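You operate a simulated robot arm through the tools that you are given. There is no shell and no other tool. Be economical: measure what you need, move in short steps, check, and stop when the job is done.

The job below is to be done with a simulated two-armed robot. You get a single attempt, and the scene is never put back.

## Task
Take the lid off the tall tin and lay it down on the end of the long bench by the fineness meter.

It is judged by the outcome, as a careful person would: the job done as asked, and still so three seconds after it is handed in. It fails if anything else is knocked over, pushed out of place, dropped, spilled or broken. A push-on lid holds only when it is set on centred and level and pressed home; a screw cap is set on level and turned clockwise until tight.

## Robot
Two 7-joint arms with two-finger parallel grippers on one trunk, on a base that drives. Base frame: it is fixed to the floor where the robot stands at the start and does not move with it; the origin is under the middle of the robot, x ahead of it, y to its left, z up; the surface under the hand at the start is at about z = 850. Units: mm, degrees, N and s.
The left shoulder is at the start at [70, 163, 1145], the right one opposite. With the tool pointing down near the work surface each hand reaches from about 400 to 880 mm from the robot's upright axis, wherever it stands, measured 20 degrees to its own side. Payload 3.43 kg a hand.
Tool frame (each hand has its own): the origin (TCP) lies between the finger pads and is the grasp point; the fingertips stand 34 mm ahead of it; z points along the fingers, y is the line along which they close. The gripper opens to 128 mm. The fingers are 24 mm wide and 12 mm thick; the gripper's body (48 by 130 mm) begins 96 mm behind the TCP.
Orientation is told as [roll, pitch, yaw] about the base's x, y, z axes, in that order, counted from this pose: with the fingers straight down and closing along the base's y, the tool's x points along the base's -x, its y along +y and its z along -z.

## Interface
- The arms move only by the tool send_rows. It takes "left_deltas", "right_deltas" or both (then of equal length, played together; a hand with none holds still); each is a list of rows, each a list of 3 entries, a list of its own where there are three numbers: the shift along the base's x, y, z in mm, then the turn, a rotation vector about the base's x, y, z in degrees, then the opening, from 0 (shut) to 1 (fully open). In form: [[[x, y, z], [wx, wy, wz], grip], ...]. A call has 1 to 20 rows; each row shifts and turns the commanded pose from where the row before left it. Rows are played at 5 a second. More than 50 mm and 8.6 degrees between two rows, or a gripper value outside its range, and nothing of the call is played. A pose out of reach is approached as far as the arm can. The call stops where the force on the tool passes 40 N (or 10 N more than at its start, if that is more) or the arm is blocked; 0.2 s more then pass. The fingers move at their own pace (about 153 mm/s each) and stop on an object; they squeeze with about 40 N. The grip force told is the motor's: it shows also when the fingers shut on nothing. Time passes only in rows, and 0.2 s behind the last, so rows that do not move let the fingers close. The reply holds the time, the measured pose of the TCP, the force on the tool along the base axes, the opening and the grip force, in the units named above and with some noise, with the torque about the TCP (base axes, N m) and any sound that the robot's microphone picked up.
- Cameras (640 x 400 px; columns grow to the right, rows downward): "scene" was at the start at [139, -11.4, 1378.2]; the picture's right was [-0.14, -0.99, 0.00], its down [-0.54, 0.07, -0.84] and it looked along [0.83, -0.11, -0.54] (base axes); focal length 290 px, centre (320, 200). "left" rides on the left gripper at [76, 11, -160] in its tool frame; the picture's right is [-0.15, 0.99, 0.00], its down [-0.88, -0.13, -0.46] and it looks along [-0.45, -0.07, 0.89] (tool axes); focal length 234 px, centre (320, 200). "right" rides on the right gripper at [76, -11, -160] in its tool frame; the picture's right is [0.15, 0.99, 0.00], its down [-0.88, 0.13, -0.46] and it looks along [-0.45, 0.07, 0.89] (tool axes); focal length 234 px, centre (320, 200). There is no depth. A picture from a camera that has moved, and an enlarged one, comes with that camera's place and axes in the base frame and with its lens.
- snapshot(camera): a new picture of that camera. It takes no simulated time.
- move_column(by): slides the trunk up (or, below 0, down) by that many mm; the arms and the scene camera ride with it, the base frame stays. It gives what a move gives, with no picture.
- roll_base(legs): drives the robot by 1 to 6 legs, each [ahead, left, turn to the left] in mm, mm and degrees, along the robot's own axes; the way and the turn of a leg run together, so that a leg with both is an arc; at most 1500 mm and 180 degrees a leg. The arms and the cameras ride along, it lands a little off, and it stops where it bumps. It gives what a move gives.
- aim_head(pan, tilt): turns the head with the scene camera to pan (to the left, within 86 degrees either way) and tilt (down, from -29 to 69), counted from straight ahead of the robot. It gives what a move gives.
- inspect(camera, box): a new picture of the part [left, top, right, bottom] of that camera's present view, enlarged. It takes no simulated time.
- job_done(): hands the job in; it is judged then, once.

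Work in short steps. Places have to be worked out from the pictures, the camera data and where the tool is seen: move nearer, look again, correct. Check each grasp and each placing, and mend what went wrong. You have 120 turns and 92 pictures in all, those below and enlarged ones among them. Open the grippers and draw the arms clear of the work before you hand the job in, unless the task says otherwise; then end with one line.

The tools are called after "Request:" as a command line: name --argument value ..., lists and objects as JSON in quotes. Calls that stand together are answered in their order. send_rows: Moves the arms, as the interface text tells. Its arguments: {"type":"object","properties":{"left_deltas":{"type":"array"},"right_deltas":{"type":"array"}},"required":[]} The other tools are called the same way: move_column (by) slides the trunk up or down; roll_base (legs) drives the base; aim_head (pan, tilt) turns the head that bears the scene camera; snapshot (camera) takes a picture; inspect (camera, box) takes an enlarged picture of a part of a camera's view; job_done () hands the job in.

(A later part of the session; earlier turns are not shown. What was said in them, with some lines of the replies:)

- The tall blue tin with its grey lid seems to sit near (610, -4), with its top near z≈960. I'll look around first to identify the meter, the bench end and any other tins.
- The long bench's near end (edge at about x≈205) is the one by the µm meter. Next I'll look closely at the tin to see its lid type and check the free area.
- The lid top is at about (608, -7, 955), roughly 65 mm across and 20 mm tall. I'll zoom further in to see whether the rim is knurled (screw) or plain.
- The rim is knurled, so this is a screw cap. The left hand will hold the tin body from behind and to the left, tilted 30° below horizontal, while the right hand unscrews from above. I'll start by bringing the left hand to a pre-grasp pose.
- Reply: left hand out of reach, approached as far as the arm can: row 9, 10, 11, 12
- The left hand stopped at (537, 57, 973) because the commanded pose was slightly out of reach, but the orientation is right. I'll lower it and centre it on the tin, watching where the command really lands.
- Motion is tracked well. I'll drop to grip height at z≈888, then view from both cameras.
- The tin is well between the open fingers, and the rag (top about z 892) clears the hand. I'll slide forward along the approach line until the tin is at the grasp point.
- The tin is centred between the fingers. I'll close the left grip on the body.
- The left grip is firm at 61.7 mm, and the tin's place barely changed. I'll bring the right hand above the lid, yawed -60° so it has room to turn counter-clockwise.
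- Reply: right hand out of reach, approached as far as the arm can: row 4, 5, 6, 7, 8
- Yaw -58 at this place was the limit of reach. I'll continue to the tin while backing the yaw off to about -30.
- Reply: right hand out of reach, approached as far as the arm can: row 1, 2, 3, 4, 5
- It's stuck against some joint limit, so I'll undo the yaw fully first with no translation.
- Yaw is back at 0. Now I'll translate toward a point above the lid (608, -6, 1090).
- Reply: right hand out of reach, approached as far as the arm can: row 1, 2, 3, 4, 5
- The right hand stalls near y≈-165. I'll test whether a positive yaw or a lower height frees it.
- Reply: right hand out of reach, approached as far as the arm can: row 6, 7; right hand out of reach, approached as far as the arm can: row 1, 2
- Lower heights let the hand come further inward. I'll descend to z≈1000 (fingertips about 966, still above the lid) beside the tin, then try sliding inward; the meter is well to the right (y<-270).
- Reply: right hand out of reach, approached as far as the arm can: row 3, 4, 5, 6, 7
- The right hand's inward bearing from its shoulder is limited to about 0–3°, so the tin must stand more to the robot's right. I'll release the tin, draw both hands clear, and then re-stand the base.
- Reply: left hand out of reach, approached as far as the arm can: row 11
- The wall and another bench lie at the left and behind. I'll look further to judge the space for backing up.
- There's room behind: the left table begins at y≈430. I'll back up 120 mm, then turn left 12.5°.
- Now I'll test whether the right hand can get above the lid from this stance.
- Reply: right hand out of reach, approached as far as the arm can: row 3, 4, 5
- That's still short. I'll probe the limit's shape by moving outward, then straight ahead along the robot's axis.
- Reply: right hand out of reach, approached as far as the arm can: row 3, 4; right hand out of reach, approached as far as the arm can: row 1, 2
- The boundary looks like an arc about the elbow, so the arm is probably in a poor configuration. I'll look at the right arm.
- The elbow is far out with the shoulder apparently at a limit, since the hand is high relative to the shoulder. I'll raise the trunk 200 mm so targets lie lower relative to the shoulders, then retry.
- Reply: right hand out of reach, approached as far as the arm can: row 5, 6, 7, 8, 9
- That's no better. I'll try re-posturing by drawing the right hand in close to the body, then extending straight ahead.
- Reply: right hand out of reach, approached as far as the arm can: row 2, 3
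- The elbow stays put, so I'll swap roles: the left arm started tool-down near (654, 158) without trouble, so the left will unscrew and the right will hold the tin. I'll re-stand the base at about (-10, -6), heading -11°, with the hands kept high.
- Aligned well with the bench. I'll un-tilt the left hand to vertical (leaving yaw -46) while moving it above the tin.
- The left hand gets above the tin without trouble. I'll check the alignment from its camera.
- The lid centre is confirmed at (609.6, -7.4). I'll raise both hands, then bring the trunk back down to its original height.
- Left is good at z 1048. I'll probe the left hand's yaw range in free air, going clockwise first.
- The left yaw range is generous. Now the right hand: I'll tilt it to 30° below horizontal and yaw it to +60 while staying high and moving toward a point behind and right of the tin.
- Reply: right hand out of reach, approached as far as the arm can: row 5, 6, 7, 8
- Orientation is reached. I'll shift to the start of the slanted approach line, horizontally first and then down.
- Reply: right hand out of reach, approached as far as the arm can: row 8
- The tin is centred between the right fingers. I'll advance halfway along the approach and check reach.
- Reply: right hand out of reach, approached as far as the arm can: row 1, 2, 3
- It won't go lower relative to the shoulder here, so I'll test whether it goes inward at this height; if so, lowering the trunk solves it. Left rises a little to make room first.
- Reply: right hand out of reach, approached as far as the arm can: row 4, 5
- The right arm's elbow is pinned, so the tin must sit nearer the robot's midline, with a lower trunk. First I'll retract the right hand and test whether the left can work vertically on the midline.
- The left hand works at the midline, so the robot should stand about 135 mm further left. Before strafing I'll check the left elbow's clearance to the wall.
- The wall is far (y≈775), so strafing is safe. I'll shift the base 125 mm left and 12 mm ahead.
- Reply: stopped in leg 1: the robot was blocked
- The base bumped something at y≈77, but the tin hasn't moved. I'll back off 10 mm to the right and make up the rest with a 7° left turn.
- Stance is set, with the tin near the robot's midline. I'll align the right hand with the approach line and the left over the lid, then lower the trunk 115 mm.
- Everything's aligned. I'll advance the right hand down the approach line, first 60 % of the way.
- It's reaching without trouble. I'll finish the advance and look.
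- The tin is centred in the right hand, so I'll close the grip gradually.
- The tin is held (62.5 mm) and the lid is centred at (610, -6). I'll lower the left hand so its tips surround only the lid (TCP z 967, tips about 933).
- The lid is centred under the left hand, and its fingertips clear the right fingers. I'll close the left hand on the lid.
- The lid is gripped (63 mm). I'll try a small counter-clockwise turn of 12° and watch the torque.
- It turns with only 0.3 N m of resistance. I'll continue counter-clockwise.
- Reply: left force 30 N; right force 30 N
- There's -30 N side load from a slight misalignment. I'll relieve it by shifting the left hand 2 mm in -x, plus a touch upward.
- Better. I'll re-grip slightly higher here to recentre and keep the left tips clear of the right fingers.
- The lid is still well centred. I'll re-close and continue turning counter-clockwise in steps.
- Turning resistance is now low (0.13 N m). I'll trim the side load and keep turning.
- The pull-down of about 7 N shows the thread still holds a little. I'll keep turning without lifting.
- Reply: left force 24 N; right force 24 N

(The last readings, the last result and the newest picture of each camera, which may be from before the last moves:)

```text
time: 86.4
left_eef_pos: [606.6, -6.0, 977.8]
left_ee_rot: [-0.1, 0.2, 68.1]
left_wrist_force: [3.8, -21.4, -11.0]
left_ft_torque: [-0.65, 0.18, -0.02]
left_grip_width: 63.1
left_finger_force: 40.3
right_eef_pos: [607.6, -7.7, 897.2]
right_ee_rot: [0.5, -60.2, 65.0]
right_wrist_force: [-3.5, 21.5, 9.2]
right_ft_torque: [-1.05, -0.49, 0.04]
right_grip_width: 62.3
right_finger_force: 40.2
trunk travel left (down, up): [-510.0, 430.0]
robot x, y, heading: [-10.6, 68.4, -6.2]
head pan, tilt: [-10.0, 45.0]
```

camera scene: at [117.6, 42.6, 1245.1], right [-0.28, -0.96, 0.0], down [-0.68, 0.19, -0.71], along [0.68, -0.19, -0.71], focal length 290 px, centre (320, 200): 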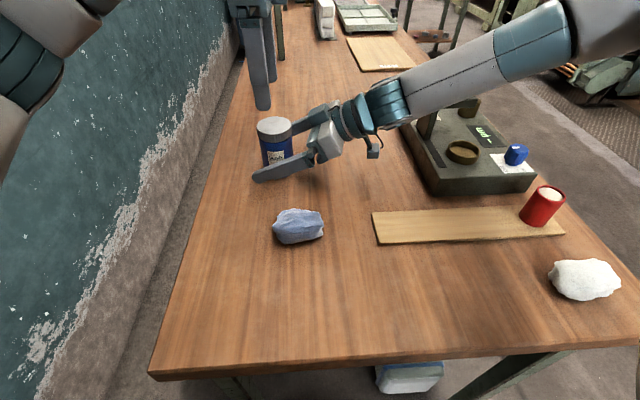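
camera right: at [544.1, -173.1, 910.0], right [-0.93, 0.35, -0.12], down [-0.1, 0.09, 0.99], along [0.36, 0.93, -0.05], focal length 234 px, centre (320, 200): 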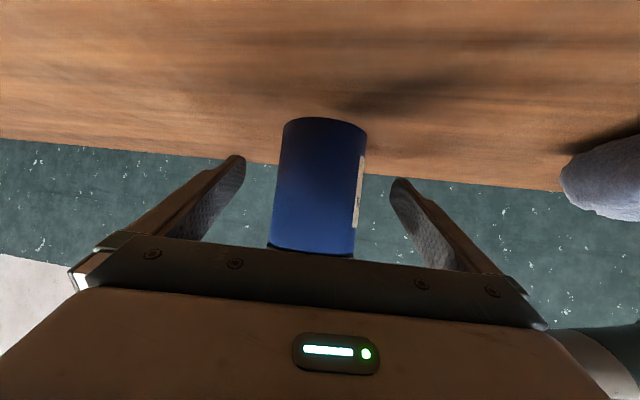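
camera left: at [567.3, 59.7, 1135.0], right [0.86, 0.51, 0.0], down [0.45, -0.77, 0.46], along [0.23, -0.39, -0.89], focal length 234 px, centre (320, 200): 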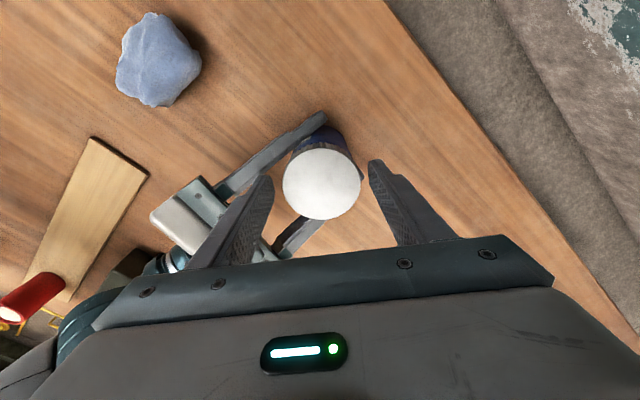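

The lid still holds vertically after about 170°. I'll release it, raise, rotate the hand back about 165° and re-grip for another stroke.

Request:
send_rows --left_deltas '[[[0, 0, 0], [0, 0, 0], 0.6], [[0, 0, 0], [0, 0, 0], 0.68], [[0, 0, 15], [0, 0, 0], 0.68], [[0, 0, 15], [0, 0, -8.4], 0.68], [[0, 0, 0], [0, 0, -8.4], 0.68], [[0, 0, 0], [0, 0, -8.4], 0.68], [[0, 0, 0], [0, 0, -8.4], 0.68], [[0, 0, 0], [0, 0, -8.4], 0.68], [[0, 0, 0], [0, 0, -8.4], 0.68], [[0, 0, 0], [0, 0, -8.4], 0.68], [[0, 0, 0], [0, 0, -8.4], 0.68], [[0, 0, 0], [0, 0, -8.4], 0.68], [[0, 0, 0], [0, 0, -8.4], 0.68], [[0, 0, 0], [0, 0, -8.4], 0.68], [[0, 0, 0], [0, 0, -8.4], 0.68], [[0, 0, 0], [0, 0, -8.4], 0.68], [[0, 0, 0], [0, 0, -8.4], 0.68], [[0, 0, 0], [0, 0, -8.4], 0.68], [[0, 0, 0], [0, 0, -8.4], 0.68], [[0, 0, 0], [0, 0, -8.4], 0.68]]'

Request:
snapshot --camera "left"

Request:
inspect --camera "scene" --box '[220, 80, 348, 160]'

```text
time: 90.6
left_eef_pos: [606.7, -8.0, 1007.7]
left_ee_rot: [0.0, 0.0, -74.9]
left_wrist_force: [0.0, -0.3, 0.4]
left_ft_torque: [0.01, -0.03, 0.0]
left_grip_width: 87.0
left_finger_force: 0.0
right_eef_pos: [607.6, -9.3, 896.2]
right_ee_rot: [0.3, -60.2, 64.9]
right_wrist_force: [-1.0, 0.1, 1.5]
right_ft_torque: [0.05, 0.03, 0.02]
right_grip_width: 62.2
right_finger_force: 39.9
trunk travel left (down, up): [-510.0, 430.0]
robot x, y, heading: [-8.9, 63.0, -6.0]
head pan, tilt: [-10.0, 45.0]
```

```text
42 pictures are left
camera left: at [598.7, 70.1, 1167.3], right [0.99, 0.11, 0.0], down [0.1, -0.88, 0.46], along [0.05, -0.45, -0.89], focal length 234 px, centre (320, 200)
```

left: 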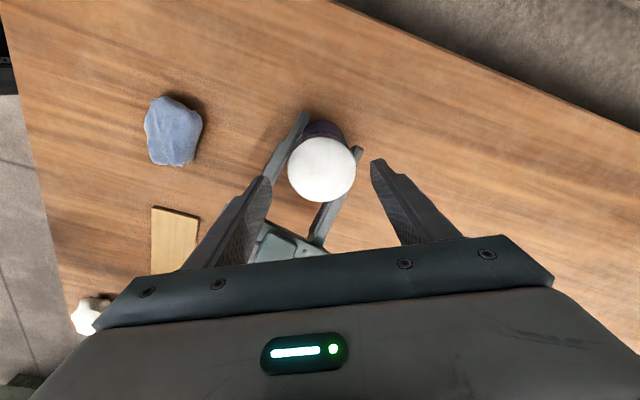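

```text
5.00 times, centred on (284, 120) of scene
camera zoom: at [118.0, 42.5, 1245.0], right [-0.28, -0.96, 0.0], down [-0.68, 0.19, -0.71], along [0.68, -0.19, -0.71], focal length 1452 px, centre (500, 600)
```

zoom: 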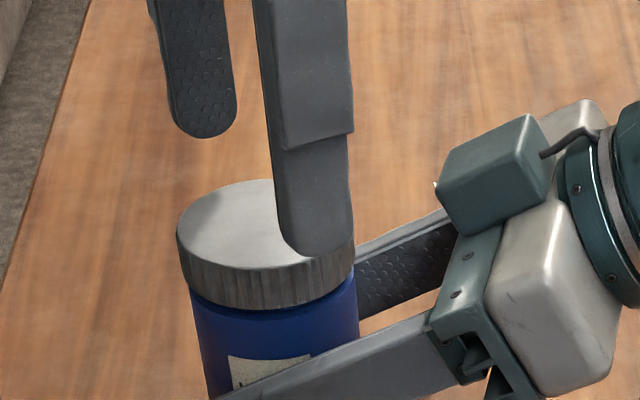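

The lid sits intact, centred near (608, -5). I'll descend at yaw ≈ -105, re-grip and turn again.

Request:
send_rows --left_deltas '[[[0.5, 2, 0], [0, 0, -8], 0.68], [[0, 0, 0], [0, 0, -8], 0.68], [[0, 0, 0], [0, 0, -8], 0.68], [[0, 0, -16], [0, 0, -6], 0.68], [[0, 0, -15], [0, 0, 0], 0.68], [[0, 0, 0], [0, 0, 0], 0.55], [[0, 0, 0], [0, 0, 0], 0.3], [[0, 0, 0], [0, 0, 0], 0], [[0, 0, 0], [0, 0, 0], 0], [[0, 0, 0], [0, 0, 7], 0], [[0, 0, 0], [0, 0, 7], 0], [[0, 0, 0], [0, 0, 7], 0], [[0, 0, 0], [0, 0, 7], 0]]'

```text
time: 93.4
left_eef_pos: [608.3, -6.4, 976.3]
left_ee_rot: [-0.1, -0.1, -76.7]
left_wrist_force: [21.0, -16.5, -1.6]
left_ft_torque: [-0.68, -0.78, 0.01]
left_grip_width: 63.3
left_finger_force: 40.6
right_eef_pos: [606.0, -8.0, 896.0]
right_ee_rot: [0.5, -60.2, 65.1]
right_wrist_force: [-21.6, 16.3, 1.4]
right_ft_torque: [-0.68, -0.89, 0.08]
right_grip_width: 62.2
right_finger_force: 40.3
trunk travel left (down, up): [-510.0, 430.0]
robot x, y, heading: [-8.6, 71.1, -5.8]
head pan, tilt: [-10.0, 45.0]
```

Torsion is near zero, so the thread may be free. I'll trim the side load, turn a little more, and lift gently by 3 mm to test.

Request:
send_rows --left_deltas '[[[1, -1, 0], [0, 0, 7], 0], [[0.4, 0, 0], [0, 0, 7], 0], [[0, 0, 1], [0, 0, 7], 0], [[0, 0, 1], [0, 0, 7], 0], [[0, 0, 1], [0, 0, 7], 0]]'

Request:
inspect --camera "scene" --box '[220, 80, 348, 160]'

```text
time: 94.6
left_eef_pos: [606.9, -5.6, 977.1]
left_ee_rot: [-0.3, 0.1, -41.9]
left_wrist_force: [4.2, -20.1, -10.5]
left_ft_torque: [-0.88, -0.1, -0.03]
left_grip_width: 63.3
left_finger_force: 39.8
right_eef_pos: [607.5, -8.8, 897.5]
right_ee_rot: [0.1, -60.3, 65.1]
right_wrist_force: [-3.4, 20.6, 8.5]
right_ft_torque: [-0.81, -0.25, 0.04]
right_grip_width: 62.3
right_finger_force: 40.1
trunk travel left (down, up): [-510.0, 430.0]
robot x, y, heading: [-12.5, 71.5, -6.0]
head pan, tilt: [-10.0, 45.0]
```

```text
5.00 times, centred on (284, 120) of scene
camera zoom: at [118.3, 42.4, 1244.9], right [-0.28, -0.96, 0.0], down [-0.68, 0.19, -0.71], along [0.68, -0.19, -0.71], focal length 1452 px, centre (500, 600)
```

zoom: 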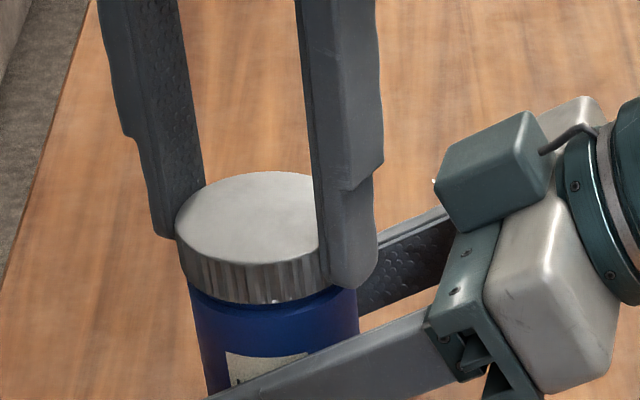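

Tin and lid rose together slightly, so it isn't free yet. I'll go back down 2 mm, trim y, and continue the stroke.

Request:
send_rows --left_deltas '[[[0, -1, -1], [0, 0, 7], 0], [[0, -0.5, -1], [0, 0, 7], 0], [[0, 0, 0], [0, 0, 7], 0], [[0, 0, 0], [0, 0, 7], 0], [[0, 0, 0], [0, 0, 7], 0], [[0, 0, 0], [0, 0, 7], 0], [[0, 0, 0], [0, 0, 7], 0], [[0, 0, 0], [0, 0, 7], 0]]'

Request:
inspect --camera "scene" --box '[220, 80, 348, 160]'

```text
time: 96.4
left_eef_pos: [609.4, -7.1, 977.1]
left_ee_rot: [0.1, 0.0, 14.3]
left_wrist_force: [-10.1, 6.0, -1.0]
left_ft_torque: [0.23, 0.39, -0.09]
left_grip_width: 63.3
left_finger_force: 39.8
right_eef_pos: [608.1, -11.0, 896.5]
right_ee_rot: [0.3, -60.1, 64.7]
right_wrist_force: [9.7, -6.3, 0.5]
right_ft_torque: [0.24, 0.44, 0.11]
right_grip_width: 61.3
right_finger_force: 40.1
trunk travel left (down, up): [-510.0, 430.0]
robot x, y, heading: [-9.0, 68.5, -6.1]
head pan, tilt: [-10.0, 45.0]
```

```text
5.00 times, centred on (284, 120) of scene
camera zoom: at [118.1, 42.3, 1244.9], right [-0.28, -0.96, 0.0], down [-0.68, 0.19, -0.71], along [0.68, -0.19, -0.71], focal length 1452 px, centre (500, 600)
```

zoom: 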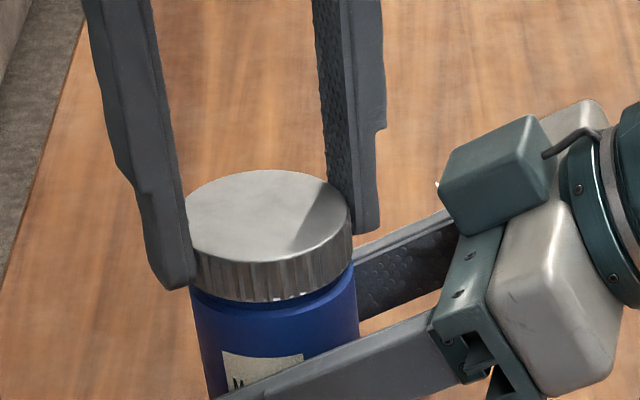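

The lid turns freely relative to the tin but is still threaded (about 290° so far). I'll finish this stroke without lifting.

Request:
send_rows --left_deltas '[[[-0.5, 0.3, 0], [0, 0, 7], 0], [[0, 0, 0], [0, 0, 7], 0], [[0, 0, 0], [0, 0, 7], 0], [[0, 0, 0], [0, 0, 7], 0], [[0, 0, 0], [0, 0, 7], 0], [[0, 0, 0], [0, 0, 7], 0], [[0, 0, 0], [0, 0, 7], 0], [[0, 0, 0], [0, 0, 7], 0]]'

Request:
inspect --camera "scene" --box '[220, 80, 348, 160]'

```text
time: 98.2
left_eef_pos: [608.2, -7.6, 976.1]
left_ee_rot: [-0.1, 0.0, 70.3]
left_wrist_force: [2.0, 4.1, -0.2]
left_ft_torque: [0.17, 0.0, -0.03]
left_grip_width: 63.2
left_finger_force: 39.6
right_eef_pos: [607.7, -9.4, 896.2]
right_ee_rot: [0.3, -60.2, 64.9]
right_wrist_force: [-0.2, -4.4, 0.2]
right_ft_torque: [0.23, -0.05, 0.06]
right_grip_width: 61.7
right_finger_force: 40.1
trunk travel left (down, up): [-510.0, 430.0]
robot x, y, heading: [-13.4, 69.0, -5.9]
head pan, tilt: [-10.0, 45.0]
```

```text
5.00 times, centred on (284, 120) of scene
camera zoom: at [118.3, 42.5, 1244.9], right [-0.28, -0.96, 0.0], down [-0.68, 0.19, -0.71], along [0.68, -0.19, -0.71], focal length 1452 px, centre (500, 600)
```

zoom: 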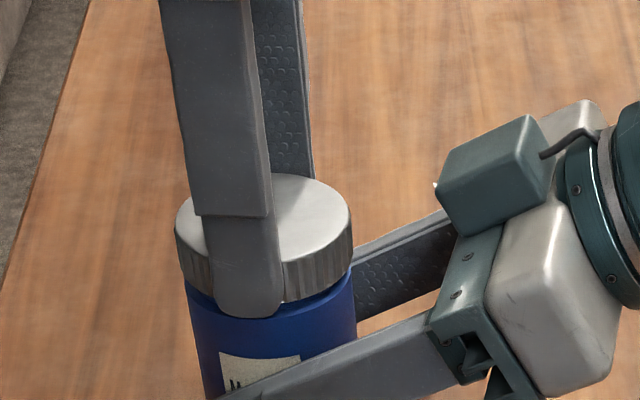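

About 348° has been turned and the forces are near zero. I'll test-lift 2 mm.

Request:
send_rows --left_deltas '[[[0, 0, 1], [0, 0, 4], 0], [[0, 0, 1], [0, 0, 4], 0]]'

```text
time: 98.8
left_eef_pos: [608.2, -6.8, 978.6]
left_ee_rot: [-0.2, 0.1, 78.1]
left_wrist_force: [3.9, 0.2, -0.8]
left_ft_torque: [0.02, -0.08, -0.08]
left_grip_width: 63.0
left_finger_force: 40.0
right_eef_pos: [608.4, -9.0, 895.4]
right_ee_rot: [0.5, -60.2, 65.0]
right_wrist_force: [-3.6, -1.4, 0.3]
right_ft_torque: [0.04, -0.23, 0.03]
right_grip_width: 61.6
right_finger_force: 40.0
trunk travel left (down, up): [-510.0, 430.0]
robot x, y, heading: [-8.9, 67.9, -6.0]
head pan, tilt: [-10.0, 45.0]
```

The load is only -0.8 N, so it seems free. I'll lift a few more millimetres and look.

Request:
send_rows --left_deltas '[[[0, 0, 2], [0, 0, 0], 0], [[0, 0, 2], [0, 0, 0], 0], [[0, 0, 2], [0, 0, 0], 0]]'

Request:
inspect --camera "scene" --box '[220, 80, 348, 160]'

```text
time: 99.6
left_eef_pos: [608.4, -7.6, 984.6]
left_ee_rot: [0.0, 0.0, 78.1]
left_wrist_force: [0.7, 1.2, -0.3]
left_ft_torque: [0.02, -0.03, 0.0]
left_grip_width: 63.1
left_finger_force: 39.9
right_eef_pos: [608.0, -9.8, 896.8]
right_ee_rot: [0.2, -60.1, 64.9]
right_wrist_force: [-0.1, -0.5, 0.7]
right_ft_torque: [0.03, -0.08, 0.04]
right_grip_width: 61.2
right_finger_force: 40.2
trunk travel left (down, up): [-510.0, 430.0]
robot x, y, heading: [-11.9, 67.1, -5.9]
head pan, tilt: [-10.0, 45.0]
```

```text
5.00 times, centred on (284, 120) of scene
camera zoom: at [118.3, 42.4, 1244.9], right [-0.28, -0.96, 0.0], down [-0.68, 0.19, -0.71], along [0.68, -0.19, -0.71], focal length 1452 px, centre (500, 600)
```

zoom: 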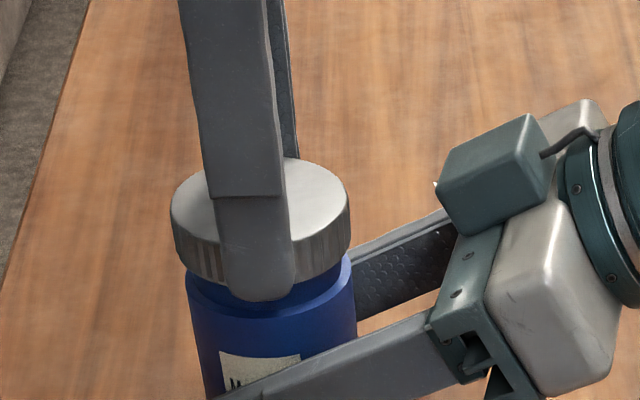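

The lid is free. I'll lift it straight up clear of the tin, then view how the tin stands.

Request:
send_rows --left_deltas '[[[0, 0, 6], [0, 0, 0], 0], [[0, 0, 10], [0, 0, 0], 0], [[0, 0, 20], [0, 0, 0], 0], [[0, 0, 25], [0, 0, 0], 0], [[0, 0, 25], [0, 0, 0], 0], [[0, 0, 25], [0, 0, 0], 0]]'

Request:
inspect --camera "scene" --box '[200, 80, 360, 180]'

Request:
snapshot --camera "right"

```text
time: 101.0
left_eef_pos: [609.1, -7.3, 1095.9]
left_ee_rot: [-0.1, 0.0, 78.1]
left_wrist_force: [0.5, 0.0, -0.7]
left_ft_torque: [-0.02, -0.03, 0.0]
left_grip_width: 63.4
left_finger_force: 39.8
right_eef_pos: [607.0, -9.2, 896.0]
right_ee_rot: [0.3, -60.1, 64.9]
right_wrist_force: [-0.4, 0.8, 0.1]
right_ft_torque: [-0.02, 0.0, -0.02]
right_grip_width: 61.4
right_finger_force: 39.2
trunk travel left (down, up): [-510.0, 430.0]
robot x, y, heading: [-10.3, 72.5, -5.8]
head pan, tilt: [-10.0, 45.0]
```

```text
4.00 times, centred on (280, 130) of scene
camera zoom: at [117.6, 42.2, 1245.0], right [-0.28, -0.96, 0.0], down [-0.68, 0.19, -0.71], along [0.68, -0.19, -0.71], focal length 1162 px, centre (480, 480)
```

zoom: 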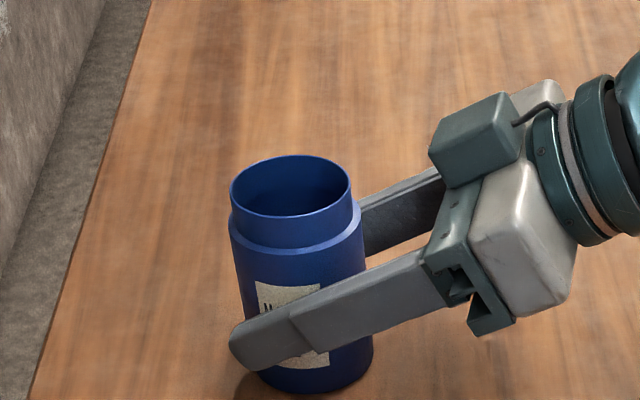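

```text
35 pictures are left
camera right: at [543.9, -173.6, 909.8], right [-0.93, 0.35, -0.12], down [-0.1, 0.09, 0.99], along [0.36, 0.93, -0.05], focal length 234 px, centre (320, 200)
```

right: 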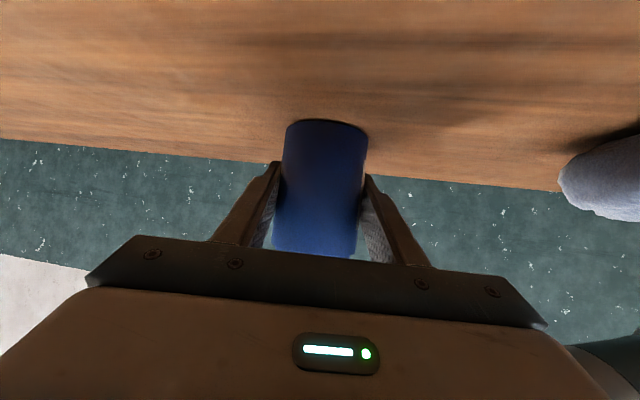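

The lid is off and the tin is nearly upright, perhaps raised a hair. I'll lower the right hand by 1 mm steps to find the bench.

Request:
send_rows --right_deltas '[[[0, 0, -1], [0, 0, 0], 0], [[0, 0, -1], [0, 0, 0], 0]]'

```text
time: 101.6
left_eef_pos: [608.4, -7.5, 1096.0]
left_ee_rot: [-0.1, 0.0, 78.1]
left_wrist_force: [0.0, -0.3, 0.0]
left_ft_torque: [0.01, -0.02, 0.01]
left_grip_width: 63.3
left_finger_force: 39.6
right_eef_pos: [608.1, -8.6, 895.7]
right_ee_rot: [0.1, -60.3, 65.2]
right_wrist_force: [-0.5, -1.4, 7.2]
right_ft_torque: [0.14, -0.07, 0.01]
right_grip_width: 61.3
right_finger_force: 39.4
trunk travel left (down, up): [-510.0, 430.0]
robot x, y, heading: [-5.4, 73.0, -6.1]
head pan, tilt: [-10.0, 45.0]
```

It touches the bench at 7 N. I'll open the right hand gently and check that the tin stands.

Request:
send_rows --right_deltas '[[[0, 0, 0], [0, 0, 0], 0.5], [[0, 0, 0], [0, 0, 0], 0.55], [[0, 0, 0], [0, 0, 0], 0.7], [[0, 0, 0], [0, 0, 0], 1], [[0, 0, 0], [0, 0, 0], 1]]'

Request:
inspect --camera "scene" --box '[200, 80, 360, 180]'

Request:
snapshot --camera "right"

```text
time: 102.8
left_eef_pos: [609.1, -8.0, 1095.0]
left_ee_rot: [-0.1, 0.0, 78.1]
left_wrist_force: [0.1, -0.6, 0.2]
left_ft_torque: [-0.01, 0.01, 0.04]
left_grip_width: 63.2
left_finger_force: 40.3
right_eef_pos: [609.3, -9.0, 892.7]
right_ee_rot: [0.4, -60.1, 65.0]
right_wrist_force: [0.3, -0.3, -0.5]
right_ft_torque: [-0.01, 0.0, -0.04]
right_grip_width: 128.1
right_finger_force: 0.1
trunk travel left (down, up): [-510.0, 430.0]
robot x, y, heading: [-11.8, 68.4, -5.9]
head pan, tilt: [-10.0, 45.0]
```

```text
4.00 times, centred on (280, 130) of scene
camera zoom: at [118.3, 42.4, 1244.9], right [-0.28, -0.96, 0.0], down [-0.68, 0.19, -0.71], along [0.68, -0.19, -0.71], focal length 1162 px, centre (480, 480)
```

zoom: 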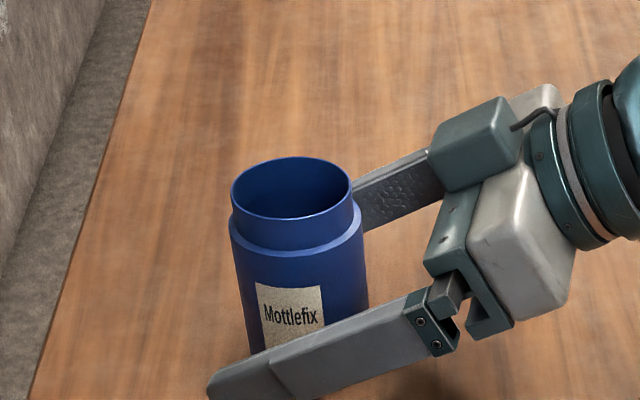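

```text
33 pictures are left
camera right: at [545.0, -172.9, 907.1], right [-0.93, 0.35, -0.12], down [-0.1, 0.09, 0.99], along [0.36, 0.93, -0.05], focal length 234 px, centre (320, 200)
```

right: 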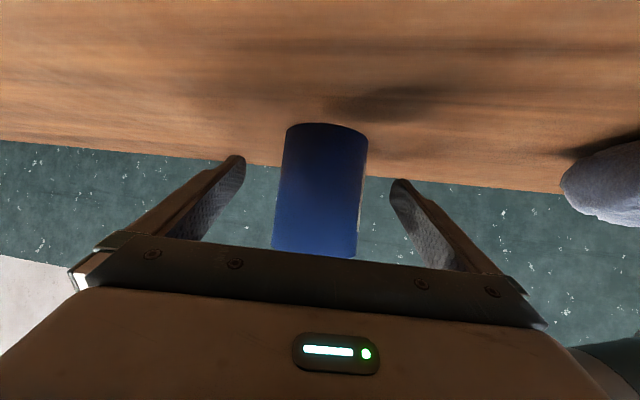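

The tin stands upright, open, in its place. I'll withdraw the right hand back up the approach line.

Request:
send_rows --right_deltas '[[[-10.9, -23.7, 15.8], [0, 0, 0], 1], [[-10.9, -23.7, 15.8], [0, 0, 0], 1], [[-10.9, -23.7, 15.8], [0, 0, 0], 1], [[-10.9, -23.7, 15.8], [0, 0, 0], 1], [[-10.9, -23.7, 15.8], [0, 0, 0], 1], [[0, 0, 25], [0, 0, 0], 1], [[0, 0, 25], [0, 0, 0], 1], [[0, 0, 25], [0, 0, 0], 1], [[0, 0, 25], [0, 0, 0], 1]]'

Request:
snapshot --camera "scene"

```text
time: 104.8
left_eef_pos: [608.7, -6.4, 1096.2]
left_ee_rot: [-0.2, 0.1, 78.1]
left_wrist_force: [-0.6, 0.1, 0.5]
left_ft_torque: [-0.06, -0.01, 0.0]
left_grip_width: 63.3
left_finger_force: 39.7
right_eef_pos: [554.8, -129.5, 1073.4]
right_ee_rot: [0.2, -60.1, 64.9]
right_wrist_force: [-0.7, -0.6, 0.3]
right_ft_torque: [0.01, -0.01, -0.02]
right_grip_width: 127.9
right_finger_force: 0.2
trunk travel left (down, up): [-510.0, 430.0]
robot x, y, heading: [-6.1, 68.3, -6.1]
head pan, tilt: [-10.0, 45.0]
```

```text
32 pictures are left
camera scene: at [117.6, 42.7, 1245.0], right [-0.28, -0.96, 0.0], down [-0.68, 0.19, -0.71], along [0.68, -0.19, -0.71], focal length 290 px, centre (320, 200)
```

scene: 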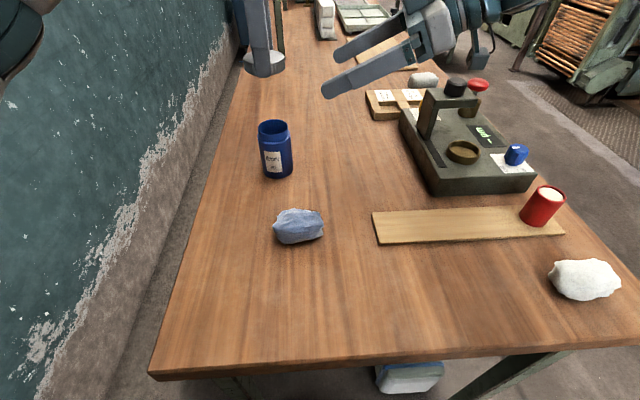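

All else is undisturbed. I'll raise the trunk 100 mm for clearance, then back the base away so the near end comes into the left hand's reach.

Request:
move_column --by 100

Request:
roll_base --legs '[[-200, 0, 0], [0, -130, 0]]'

Request:
aim_head --pan 0 --tilt 50

Request:
snapshot --camera "scene"

```text
time: 106.2
left_eef_pos: [610.0, -9.0, 1194.6]
left_ee_rot: [0.1, -0.1, 78.1]
left_wrist_force: [0.5, -0.6, 0.2]
left_ft_torque: [-0.04, 0.02, -0.01]
left_grip_width: 63.4
left_finger_force: 40.1
right_eef_pos: [556.3, -129.2, 1172.1]
right_ee_rot: [0.4, -60.2, 64.9]
right_wrist_force: [0.0, 0.1, -0.7]
right_ft_torque: [0.03, -0.04, -0.01]
right_grip_width: 128.0
right_finger_force: 0.1
trunk travel left (down, up): [-610.0, 330.0]
robot x, y, heading: [-10.0, 74.6, -5.9]
head pan, tilt: [-10.0, 45.0]
```

```text
time: 107.4
left_eef_pos: [547.2, -92.3, 1193.7]
left_ee_rot: [0.1, -0.3, 72.2]
left_wrist_force: [0.3, -1.0, 0.5]
left_ft_torque: [0.1, 0.01, -0.02]
left_grip_width: 63.0
left_finger_force: 39.8
right_eef_pos: [481.7, -206.9, 1171.2]
right_ee_rot: [0.6, -60.3, 58.7]
right_wrist_force: [0.0, -0.7, 0.5]
right_ft_torque: [0.05, -0.01, 0.0]
right_grip_width: 128.2
right_finger_force: 0.2
trunk travel left (down, up): [-610.0, 330.0]
robot x, y, heading: [-58.7, 50.3, -11.9]
head pan, tilt: [-10.0, 45.0]
stopped in leg 1: the robot was blocked; the commanded pose is now the measured one
```

```text
time: 108.1
left_eef_pos: [547.5, -89.1, 1193.9]
left_ee_rot: [0.1, 0.0, 72.1]
left_wrist_force: [-0.2, -0.4, 0.0]
left_ft_torque: [-0.01, -0.05, 0.03]
left_grip_width: 63.2
left_finger_force: 40.0
right_eef_pos: [479.4, -204.4, 1173.2]
right_ee_rot: [0.3, -60.3, 58.9]
right_wrist_force: [0.1, -0.7, 0.0]
right_ft_torque: [-0.04, -0.03, -0.02]
right_grip_width: 128.0
right_finger_force: 0.0
trunk travel left (down, up): [-610.0, 330.0]
robot x, y, heading: [-60.2, 52.0, -12.0]
head pan, tilt: [0.0, 50.0]
```

```text
31 pictures are left
camera scene: at [62.4, 25.8, 1338.2], right [-0.21, -0.98, 0.0], down [-0.75, 0.16, -0.64], along [0.63, -0.13, -0.77], focal length 290 px, centre (320, 200)
```

scene: 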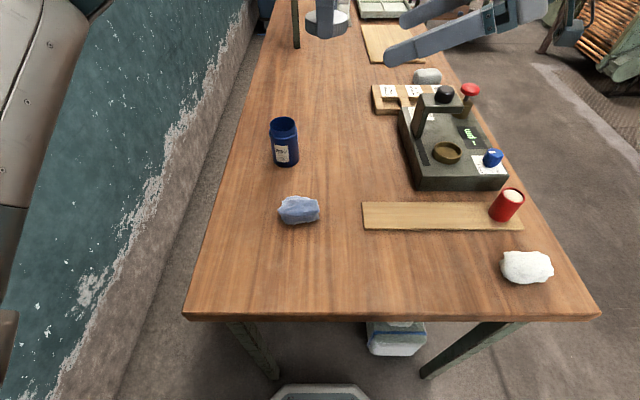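

The base bumped the side table behind and to the left. I'll check the table is undisturbed, then move right first before backing.

Request:
aim_head --pan 80 --tilt 45

Request:
snapshot --camera "scene"

Request:
aim_head --pan -80 --tilt 45

Request:
snapshot --camera "scene"

```text
time: 109.7
left_eef_pos: [547.7, -90.0, 1195.1]
left_ee_rot: [0.0, 0.0, 72.2]
left_wrist_force: [-0.7, 0.3, -0.2]
left_ft_torque: [-0.03, -0.02, 0.02]
left_grip_width: 63.1
left_finger_force: 39.3
right_eef_pos: [481.1, -204.9, 1172.3]
right_ee_rot: [0.4, -60.1, 58.9]
right_wrist_force: [-0.7, 0.3, 0.4]
right_ft_torque: [-0.02, -0.03, 0.02]
right_grip_width: 127.9
right_finger_force: 0.1
trunk travel left (down, up): [-610.0, 330.0]
robot x, y, heading: [-59.6, 53.7, -11.8]
head pan, tilt: [80.0, 45.0]
```

```text
30 pictures are left
camera scene: at [18.2, 117.0, 1345.0], right [0.93, -0.37, 0.0], down [-0.26, -0.66, -0.71], along [0.26, 0.66, -0.71], focal length 290 px, centre (320, 200)
```

scene: 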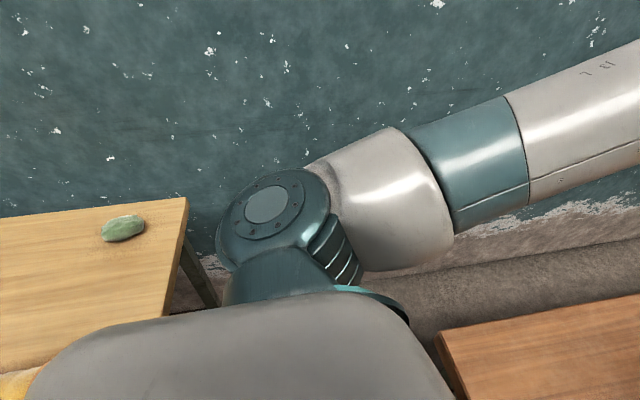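

```text
time: 112.1
left_eef_pos: [547.9, -88.8, 1194.1]
left_ee_rot: [0.0, 0.0, 72.4]
left_wrist_force: [0.2, 0.7, 0.1]
left_ft_torque: [-0.02, 0.01, 0.0]
left_grip_width: 63.1
left_finger_force: 39.4
right_eef_pos: [480.3, -203.6, 1173.0]
right_ee_rot: [0.4, -60.1, 58.9]
right_wrist_force: [-0.2, -0.1, 0.2]
right_ft_torque: [-0.02, -0.02, -0.01]
right_grip_width: 128.1
right_finger_force: 0.1
trunk travel left (down, up): [-610.0, 330.0]
robot x, y, heading: [-59.7, 50.4, -11.8]
head pan, tilt: [-80.0, 45.0]
```

```text
29 pictures are left
camera scene: at [-14.8, -39.7, 1345.0], right [-1.0, 0.03, 0.0], down [0.02, 0.71, -0.71], along [-0.02, -0.71, -0.71], focal length 290 px, centre (320, 200)
```

scene: 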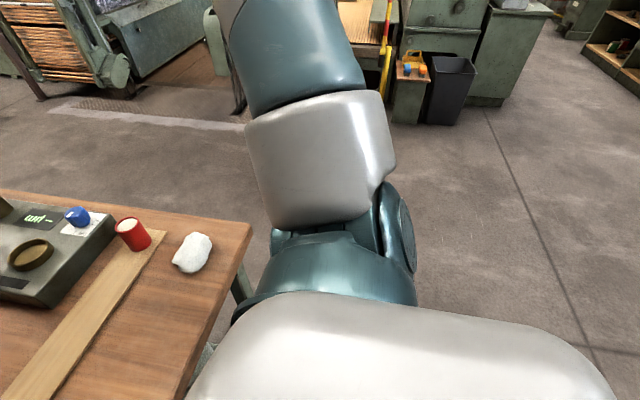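

The side table hasn't moved (its corner is at the same place) and the right side is open floor. I'll strafe right 150 mm, then back 130 mm.

Request:
roll_base --legs '[[0, -150, 0], [-130, 0, 0]]'

Request:
aim_head --pan 5 --tilt 50

Request:
snapshot --camera "scene"

```text
time: 114.4
left_eef_pos: [386.8, -212.1, 1193.4]
left_ee_rot: [0.0, -0.1, 72.2]
left_wrist_force: [0.6, -0.2, 0.6]
left_ft_torque: [0.0, 0.0, -0.01]
left_grip_width: 63.3
left_finger_force: 40.2
right_eef_pos: [322.0, -328.4, 1171.9]
right_ee_rot: [0.5, -60.1, 58.7]
right_wrist_force: [1.0, 0.0, 0.5]
right_ft_torque: [0.01, 0.02, -0.01]
right_grip_width: 128.3
right_finger_force: 0.1
trunk travel left (down, up): [-610.0, 330.0]
robot x, y, heading: [-223.2, -70.6, -11.9]
head pan, tilt: [-80.0, 45.0]
```

```text
time: 116.0
left_eef_pos: [386.4, -210.6, 1193.7]
left_ee_rot: [0.0, -0.1, 72.1]
left_wrist_force: [-0.8, -1.0, -0.2]
left_ft_torque: [0.0, 0.01, 0.03]
left_grip_width: 62.7
left_finger_force: 39.9
right_eef_pos: [320.0, -328.1, 1173.5]
right_ee_rot: [0.4, -60.0, 58.8]
right_wrist_force: [-0.4, 1.0, 0.4]
right_ft_torque: [0.0, 0.01, 0.02]
right_grip_width: 128.0
right_finger_force: 0.2
trunk travel left (down, up): [-610.0, 330.0]
robot x, y, heading: [-226.4, -69.9, -12.1]
head pan, tilt: [5.0, 50.0]
```

```text
28 pictures are left
camera scene: at [-96.4, -89.7, 1338.1], right [-0.12, -0.99, 0.0], down [-0.76, 0.09, -0.64], along [0.64, -0.08, -0.77], focal length 290 px, centre (320, 200)
```

scene: 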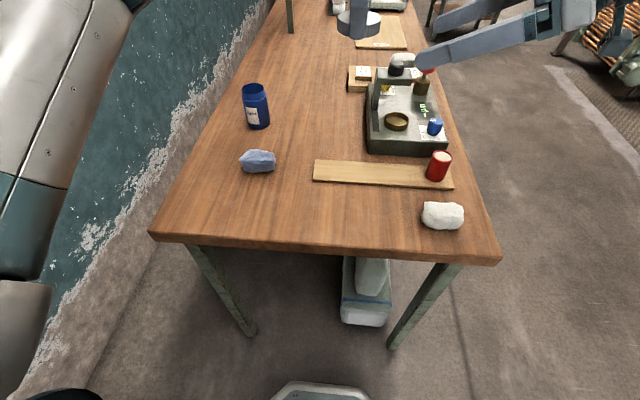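

Target spot (290, -90) projects to pixel (299, 209), bare bench at the end. I'll move the left hand above it.

Request:
send_rows --left_deltas '[[[-24, 30, -10], [0, 0, 0], 0], [[-24, 30, -20], [0, 0, 0], 0], [[-24, 30, -40], [0, 0, 0], 0], [[-24, 31, -40], [0, 0, 0], 0], [[0, 0, -40], [0, 0, 0], 0], [[0, 0, -40], [0, 0, 0], 0], [[0, 0, -40], [0, 0, 0], 0], [[0, 0, 0], [0, 0, 0], 0]]'

Request:
snapshot --camera "scene"

Request:
snapshot --camera "left"

```text
refused: row 3 steps farther than a row can; nothing moved
```

```text
27 pictures are left
camera scene: at [-96.4, -89.7, 1338.1], right [-0.12, -0.99, 0.0], down [-0.76, 0.09, -0.64], along [0.64, -0.08, -0.77], focal length 290 px, centre (320, 200)
```

scene: 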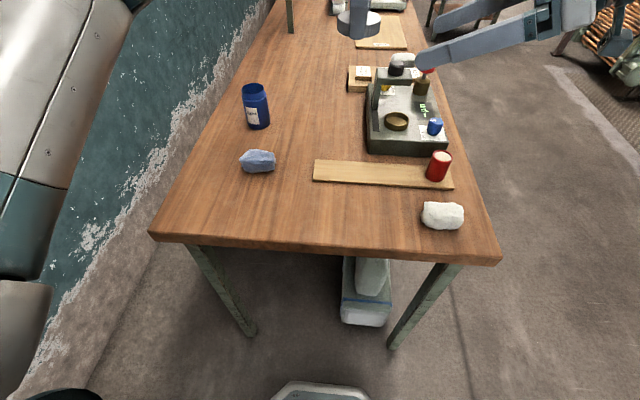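

```text
26 pictures are left
camera left: at [353.0, -279.6, 1354.1], right [-0.9, 0.44, 0.0], down [0.39, 0.8, 0.46], along [0.2, 0.41, -0.89], focal length 234 px, centre (320, 200)
```

left: 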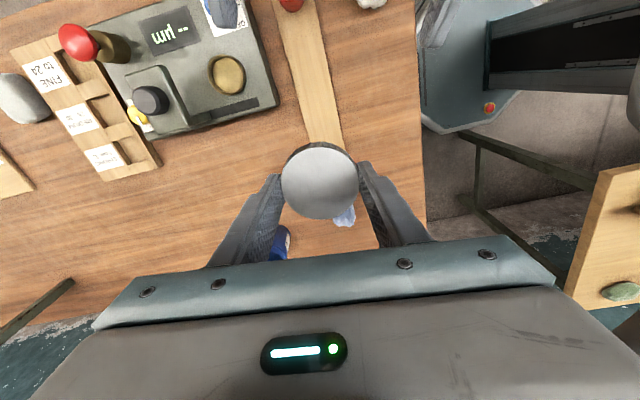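

One row stepped too far, so nothing moved. I'll repeat with smaller steps.

Request:
send_rows --left_deltas '[[[-24, 30, -15], [0, 0, 0], 0], [[-24, 30, -15], [0, 0, 0], 0], [[-24, 30, -15], [0, 0, 0], 0], [[-24, 31, -15], [0, 0, 0], 0], [[0, 0, -40], [0, 0, 0], 0], [[0, 0, -40], [0, 0, 0], 0], [[0, 0, -40], [0, 0, 0], 0], [[0, 0, -40], [0, 0, 0], 0], [[0, 0, 0], [0, 0, 0], 0]]'

Request:
snapshot --camera "scene"

Request:
snapshot --camera "left"

```text
time: 118.0
left_eef_pos: [288.7, -89.7, 976.7]
left_ee_rot: [0.0, 0.0, 72.2]
left_wrist_force: [-0.3, -0.2, 0.4]
left_ft_torque: [0.01, 0.03, -0.02]
left_grip_width: 63.1
left_finger_force: 40.2
right_eef_pos: [318.9, -328.1, 1172.0]
right_ee_rot: [0.3, -60.2, 58.8]
right_wrist_force: [-0.1, -0.4, 0.6]
right_ft_torque: [0.01, 0.0, -0.02]
right_grip_width: 127.8
right_finger_force: 0.2
trunk travel left (down, up): [-610.0, 330.0]
robot x, y, heading: [-219.0, -74.6, -11.9]
head pan, tilt: [5.0, 50.0]
```

```text
25 pictures are left
camera scene: at [-97.1, -89.4, 1338.2], right [-0.12, -0.99, 0.0], down [-0.76, 0.09, -0.64], along [0.64, -0.08, -0.77], focal length 290 px, centre (320, 200)
```

scene: 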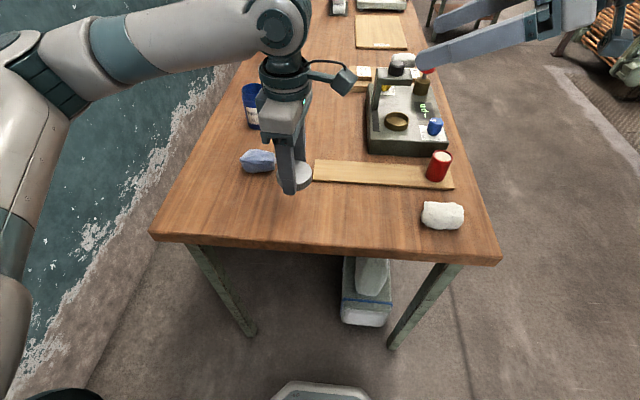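

```text
24 pictures are left
camera left: at [254.9, -158.5, 1137.0], right [-0.9, 0.44, 0.0], down [0.39, 0.8, 0.46], along [0.2, 0.41, -0.89], focal length 234 px, centre (320, 200)
```

left: 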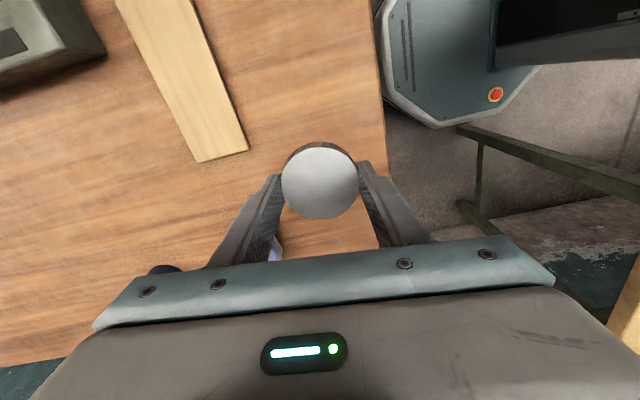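

The spot below is clear. I'll descend to just above the bench, then in fine steps until contact.

Request:
send_rows --left_deltas '[[[0, 0, -25], [0, 0, 0], 0], [[0, 0, -25], [0, 0, 0], 0], [[0, 0, -20], [0, 0, 0], 0], [[0, 0, -6], [0, 0, 0], 0], [[0, 0, -4], [0, 0, 0], 0]]'

Request:
inspect --camera "scene" --box '[240, 150, 360, 225]'

```text
time: 119.2
left_eef_pos: [290.0, -91.0, 896.1]
left_ee_rot: [0.1, 0.0, 72.2]
left_wrist_force: [0.0, -0.2, 0.7]
left_ft_torque: [-0.01, 0.0, 0.02]
left_grip_width: 63.2
left_finger_force: 39.5
right_eef_pos: [320.9, -326.9, 1171.4]
right_ee_rot: [0.4, -60.1, 58.8]
right_wrist_force: [0.5, -0.3, -0.3]
right_ft_torque: [-0.03, 0.0, 0.02]
right_grip_width: 128.0
right_finger_force: 0.1
trunk travel left (down, up): [-610.0, 330.0]
robot x, y, heading: [-221.6, -71.4, -12.1]
head pan, tilt: [5.0, 50.0]
```

```text
5.33 times, centred on (300, 188) of scene
camera zoom: at [-96.3, -89.5, 1338.1], right [-0.12, -0.99, 0.0], down [-0.76, 0.09, -0.64], along [0.64, -0.08, -0.77], focal length 1549 px, centre (427, 267)
```

zoom: 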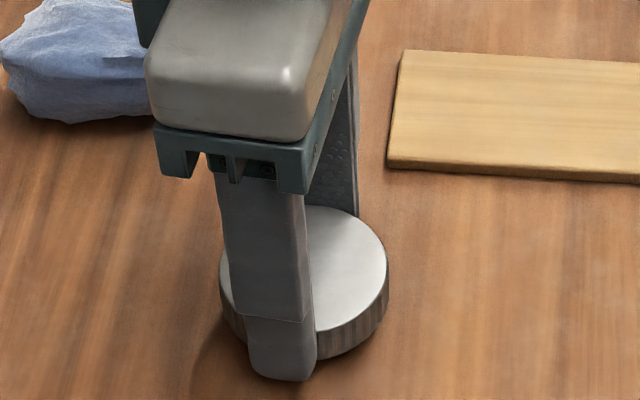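

It's nearly down. I'll use 1.5 mm steps now.

Request:
send_rows --left_deltas '[[[0, 0, -1.5], [0, 0, 0], 0], [[0, 0, -1.5], [0, 0, 0], 0], [[0, 0, -1.5], [0, 0, 0], 0]]'

```text
time: 120.0
left_eef_pos: [290.4, -91.0, 890.1]
left_ee_rot: [0.1, 0.0, 72.0]
left_wrist_force: [0.4, 0.2, 0.0]
left_ft_torque: [0.01, -0.05, 0.0]
left_grip_width: 63.2
left_finger_force: 40.1
right_eef_pos: [319.3, -326.7, 1172.6]
right_ee_rot: [0.4, -60.1, 58.8]
right_wrist_force: [-0.3, -0.9, -0.8]
right_ft_torque: [0.02, -0.01, 0.0]
right_grip_width: 128.2
right_finger_force: 0.1
trunk travel left (down, up): [-610.0, 330.0]
robot x, y, heading: [-218.5, -73.8, -12.2]
head pan, tilt: [5.0, 50.0]
```

There's no contact yet, so I'll continue.

Request:
send_rows --left_deltas '[[[0, 0, -1], [0, 0, 0], 0], [[0, 0, -1], [0, 0, 0], 0]]'

```text
time: 120.6
left_eef_pos: [291.6, -90.3, 888.1]
left_ee_rot: [0.0, 0.0, 72.1]
left_wrist_force: [-0.6, -0.8, -0.6]
left_ft_torque: [0.03, 0.0, 0.07]
left_grip_width: 63.1
left_finger_force: 40.1
right_eef_pos: [320.3, -328.4, 1171.8]
right_ee_rot: [0.4, -60.1, 58.8]
right_wrist_force: [0.1, -0.1, -0.3]
right_ft_torque: [0.0, -0.03, -0.01]
right_grip_width: 128.0
right_finger_force: 0.1
trunk travel left (down, up): [-610.0, 330.0]
robot x, y, heading: [-221.3, -69.5, -12.1]
head pan, tilt: [5.0, 50.0]
```

Request:
send_rows --left_deltas '[[[0, 0, -1], [0, 0, 0], 0], [[0, 0, -1], [0, 0, 0], 0]]'

Request:
inspect --camera "scene" --box '[270, 180, 318, 210]'

```text
time: 121.2
left_eef_pos: [291.1, -90.4, 885.8]
left_ee_rot: [0.1, 0.0, 72.2]
left_wrist_force: [0.1, 0.3, 0.3]
left_ft_torque: [-0.05, -0.02, 0.0]
left_grip_width: 63.3
left_finger_force: 40.6
right_eef_pos: [319.6, -327.6, 1172.7]
right_ee_rot: [0.4, -60.2, 58.8]
right_wrist_force: [1.1, 0.3, 0.1]
right_ft_torque: [-0.02, -0.01, -0.03]
right_grip_width: 128.2
right_finger_force: 0.0
trunk travel left (down, up): [-610.0, 330.0]
robot x, y, heading: [-224.7, -71.0, -11.7]
head pan, tilt: [5.0, 50.0]
```

```text
13.33 times, centred on (294, 195) of scene
camera zoom: at [-96.4, -89.5, 1338.1], right [-0.12, -0.99, 0.0], down [-0.76, 0.09, -0.64], along [0.64, -0.08, -0.77], focal length 3872 px, centre (667, 267)
```

zoom: 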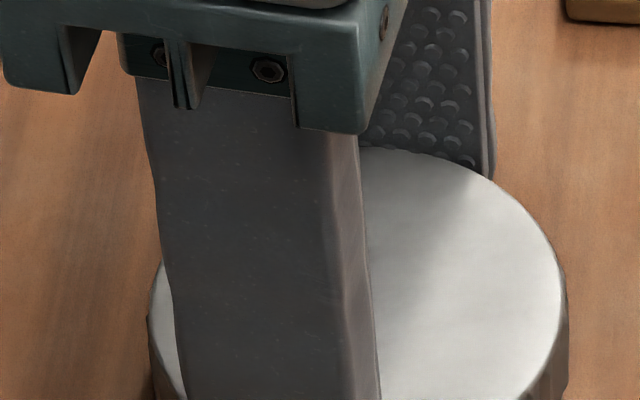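

Still no contact and forces are nil. I'll step a little further down.

Request:
send_rows --left_deltas '[[[0, 0, -1], [0, 0, 0], 0], [[0, 0, -1], [0, 0, 0], 0], [[0, 0, -0.7], [0, 0, 0], 0]]'

Request:
inspect --camera "scene" --box '[270, 188, 318, 218]'

```text
time: 122.0
left_eef_pos: [289.7, -89.8, 884.9]
left_ee_rot: [-0.1, 0.1, 72.2]
left_wrist_force: [1.8, 1.5, 12.0]
left_ft_torque: [-0.26, 0.09, 0.03]
left_grip_width: 63.3
left_finger_force: 40.3
right_eef_pos: [319.3, -327.2, 1172.1]
right_ee_rot: [0.2, -60.1, 58.9]
right_wrist_force: [0.7, -0.3, 0.5]
right_ft_torque: [-0.02, 0.03, 0.0]
right_grip_width: 128.0
right_finger_force: 0.0
trunk travel left (down, up): [-610.0, 330.0]
robot x, y, heading: [-221.9, -68.1, -11.9]
head pan, tilt: [5.0, 50.0]
```

```text
13.33 times, centred on (294, 203) of scene
camera zoom: at [-97.2, -89.2, 1338.4], right [-0.12, -0.99, 0.0], down [-0.76, 0.09, -0.64], along [0.64, -0.08, -0.77], focal length 3872 px, centre (667, 160)
```

zoom: 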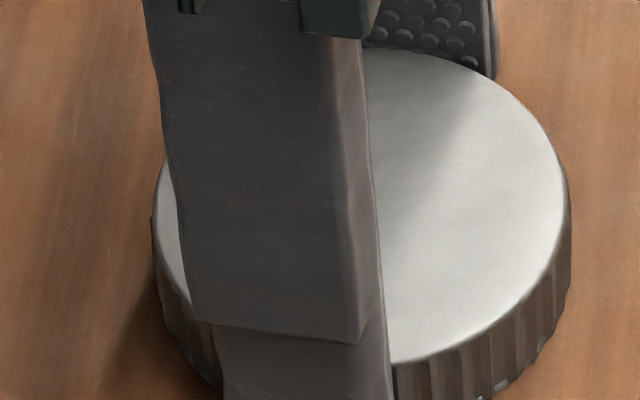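

Contact at 12 N: the lid is on the bench. I'll back off 0.7 mm, open, and rise straight up.

Request:
send_rows --left_deltas '[[[0, 0, 0.7], [0, 0, 0], 0], [[0, 0, 0], [0, 0, 0], 0.55], [[0, 0, 0], [0, 0, 0], 0.65], [[0, 0, 0], [0, 0, 0], 0.75], [[0, 0, 0], [0, 0, 0], 0.8], [[0, 0, 15], [0, 0, 0], 0.8], [[0, 0, 30], [0, 0, 0], 0.8], [[0, 0, 45], [0, 0, 0], 0.8], [[0, 0, 45], [0, 0, 0], 0.8], [[0, 0, 45], [0, 0, 0], 0.8], [[0, 0, 45], [0, 0, 0], 0.8], [[-10, 40, 20], [0, 0, 0], 0.8], [[-10, 40, 20], [0, 0, 0], 0.8]]'

Request:
snapshot --camera "scene"

Request:
inspect --camera "scene" --box '[220, 70, 460, 220]'

```text
time: 124.8
left_eef_pos: [268.2, -8.6, 1149.2]
left_ee_rot: [-0.1, 0.1, 72.2]
left_wrist_force: [0.1, -0.8, 0.0]
left_ft_torque: [-0.03, -0.02, 0.01]
left_grip_width: 102.4
left_finger_force: 0.0
right_eef_pos: [320.3, -325.7, 1172.8]
right_ee_rot: [0.1, -60.1, 58.8]
right_wrist_force: [-0.3, -0.8, 0.4]
right_ft_torque: [-0.04, 0.03, -0.03]
right_grip_width: 127.9
right_finger_force: 0.0
trunk travel left (down, up): [-610.0, 330.0]
robot x, y, heading: [-223.3, -69.1, -12.1]
head pan, tilt: [5.0, 50.0]
```

```text
20 pictures are left
camera scene: at [-97.2, -88.0, 1338.2], right [-0.12, -0.99, 0.0], down [-0.76, 0.09, -0.64], along [0.64, -0.08, -0.77], focal length 290 px, centre (320, 200)
```

scene: 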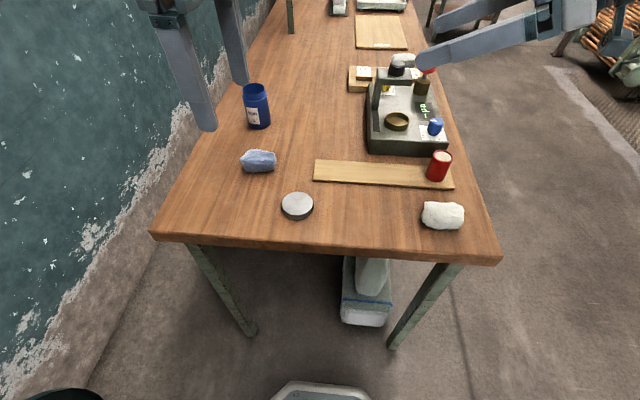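

```text
2.67 times, centred on (340, 145) of scene
camera zoom: at [-97.2, -88.0, 1338.2], right [-0.12, -0.99, 0.0], down [-0.76, 0.09, -0.64], along [0.64, -0.08, -0.77], focal length 774 px, centre (267, 347)
```

zoom: 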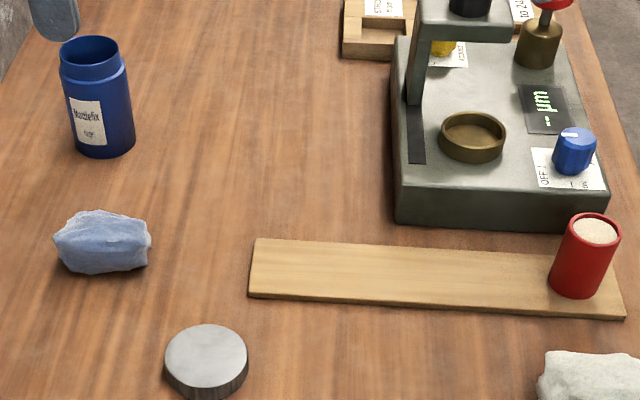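

The lid lies flat on the bench end, the tin stands open in its place, nothing else has moved, and both hands are open and clear. I'll hand the job in.

Request:
job_done

```text
The job is handed in.
```

The lid is unscrewed from the tall tin and lies flat on the near end of the long bench, the end by the fineness meter. The tin is still standing upright where it was, and nothing else on the bench was moved. While repositioning, the robot's base bumped something twice: once it was the side table, the other time probably a bench leg. Pictures afterwards showed the table and the tin had not shifted.
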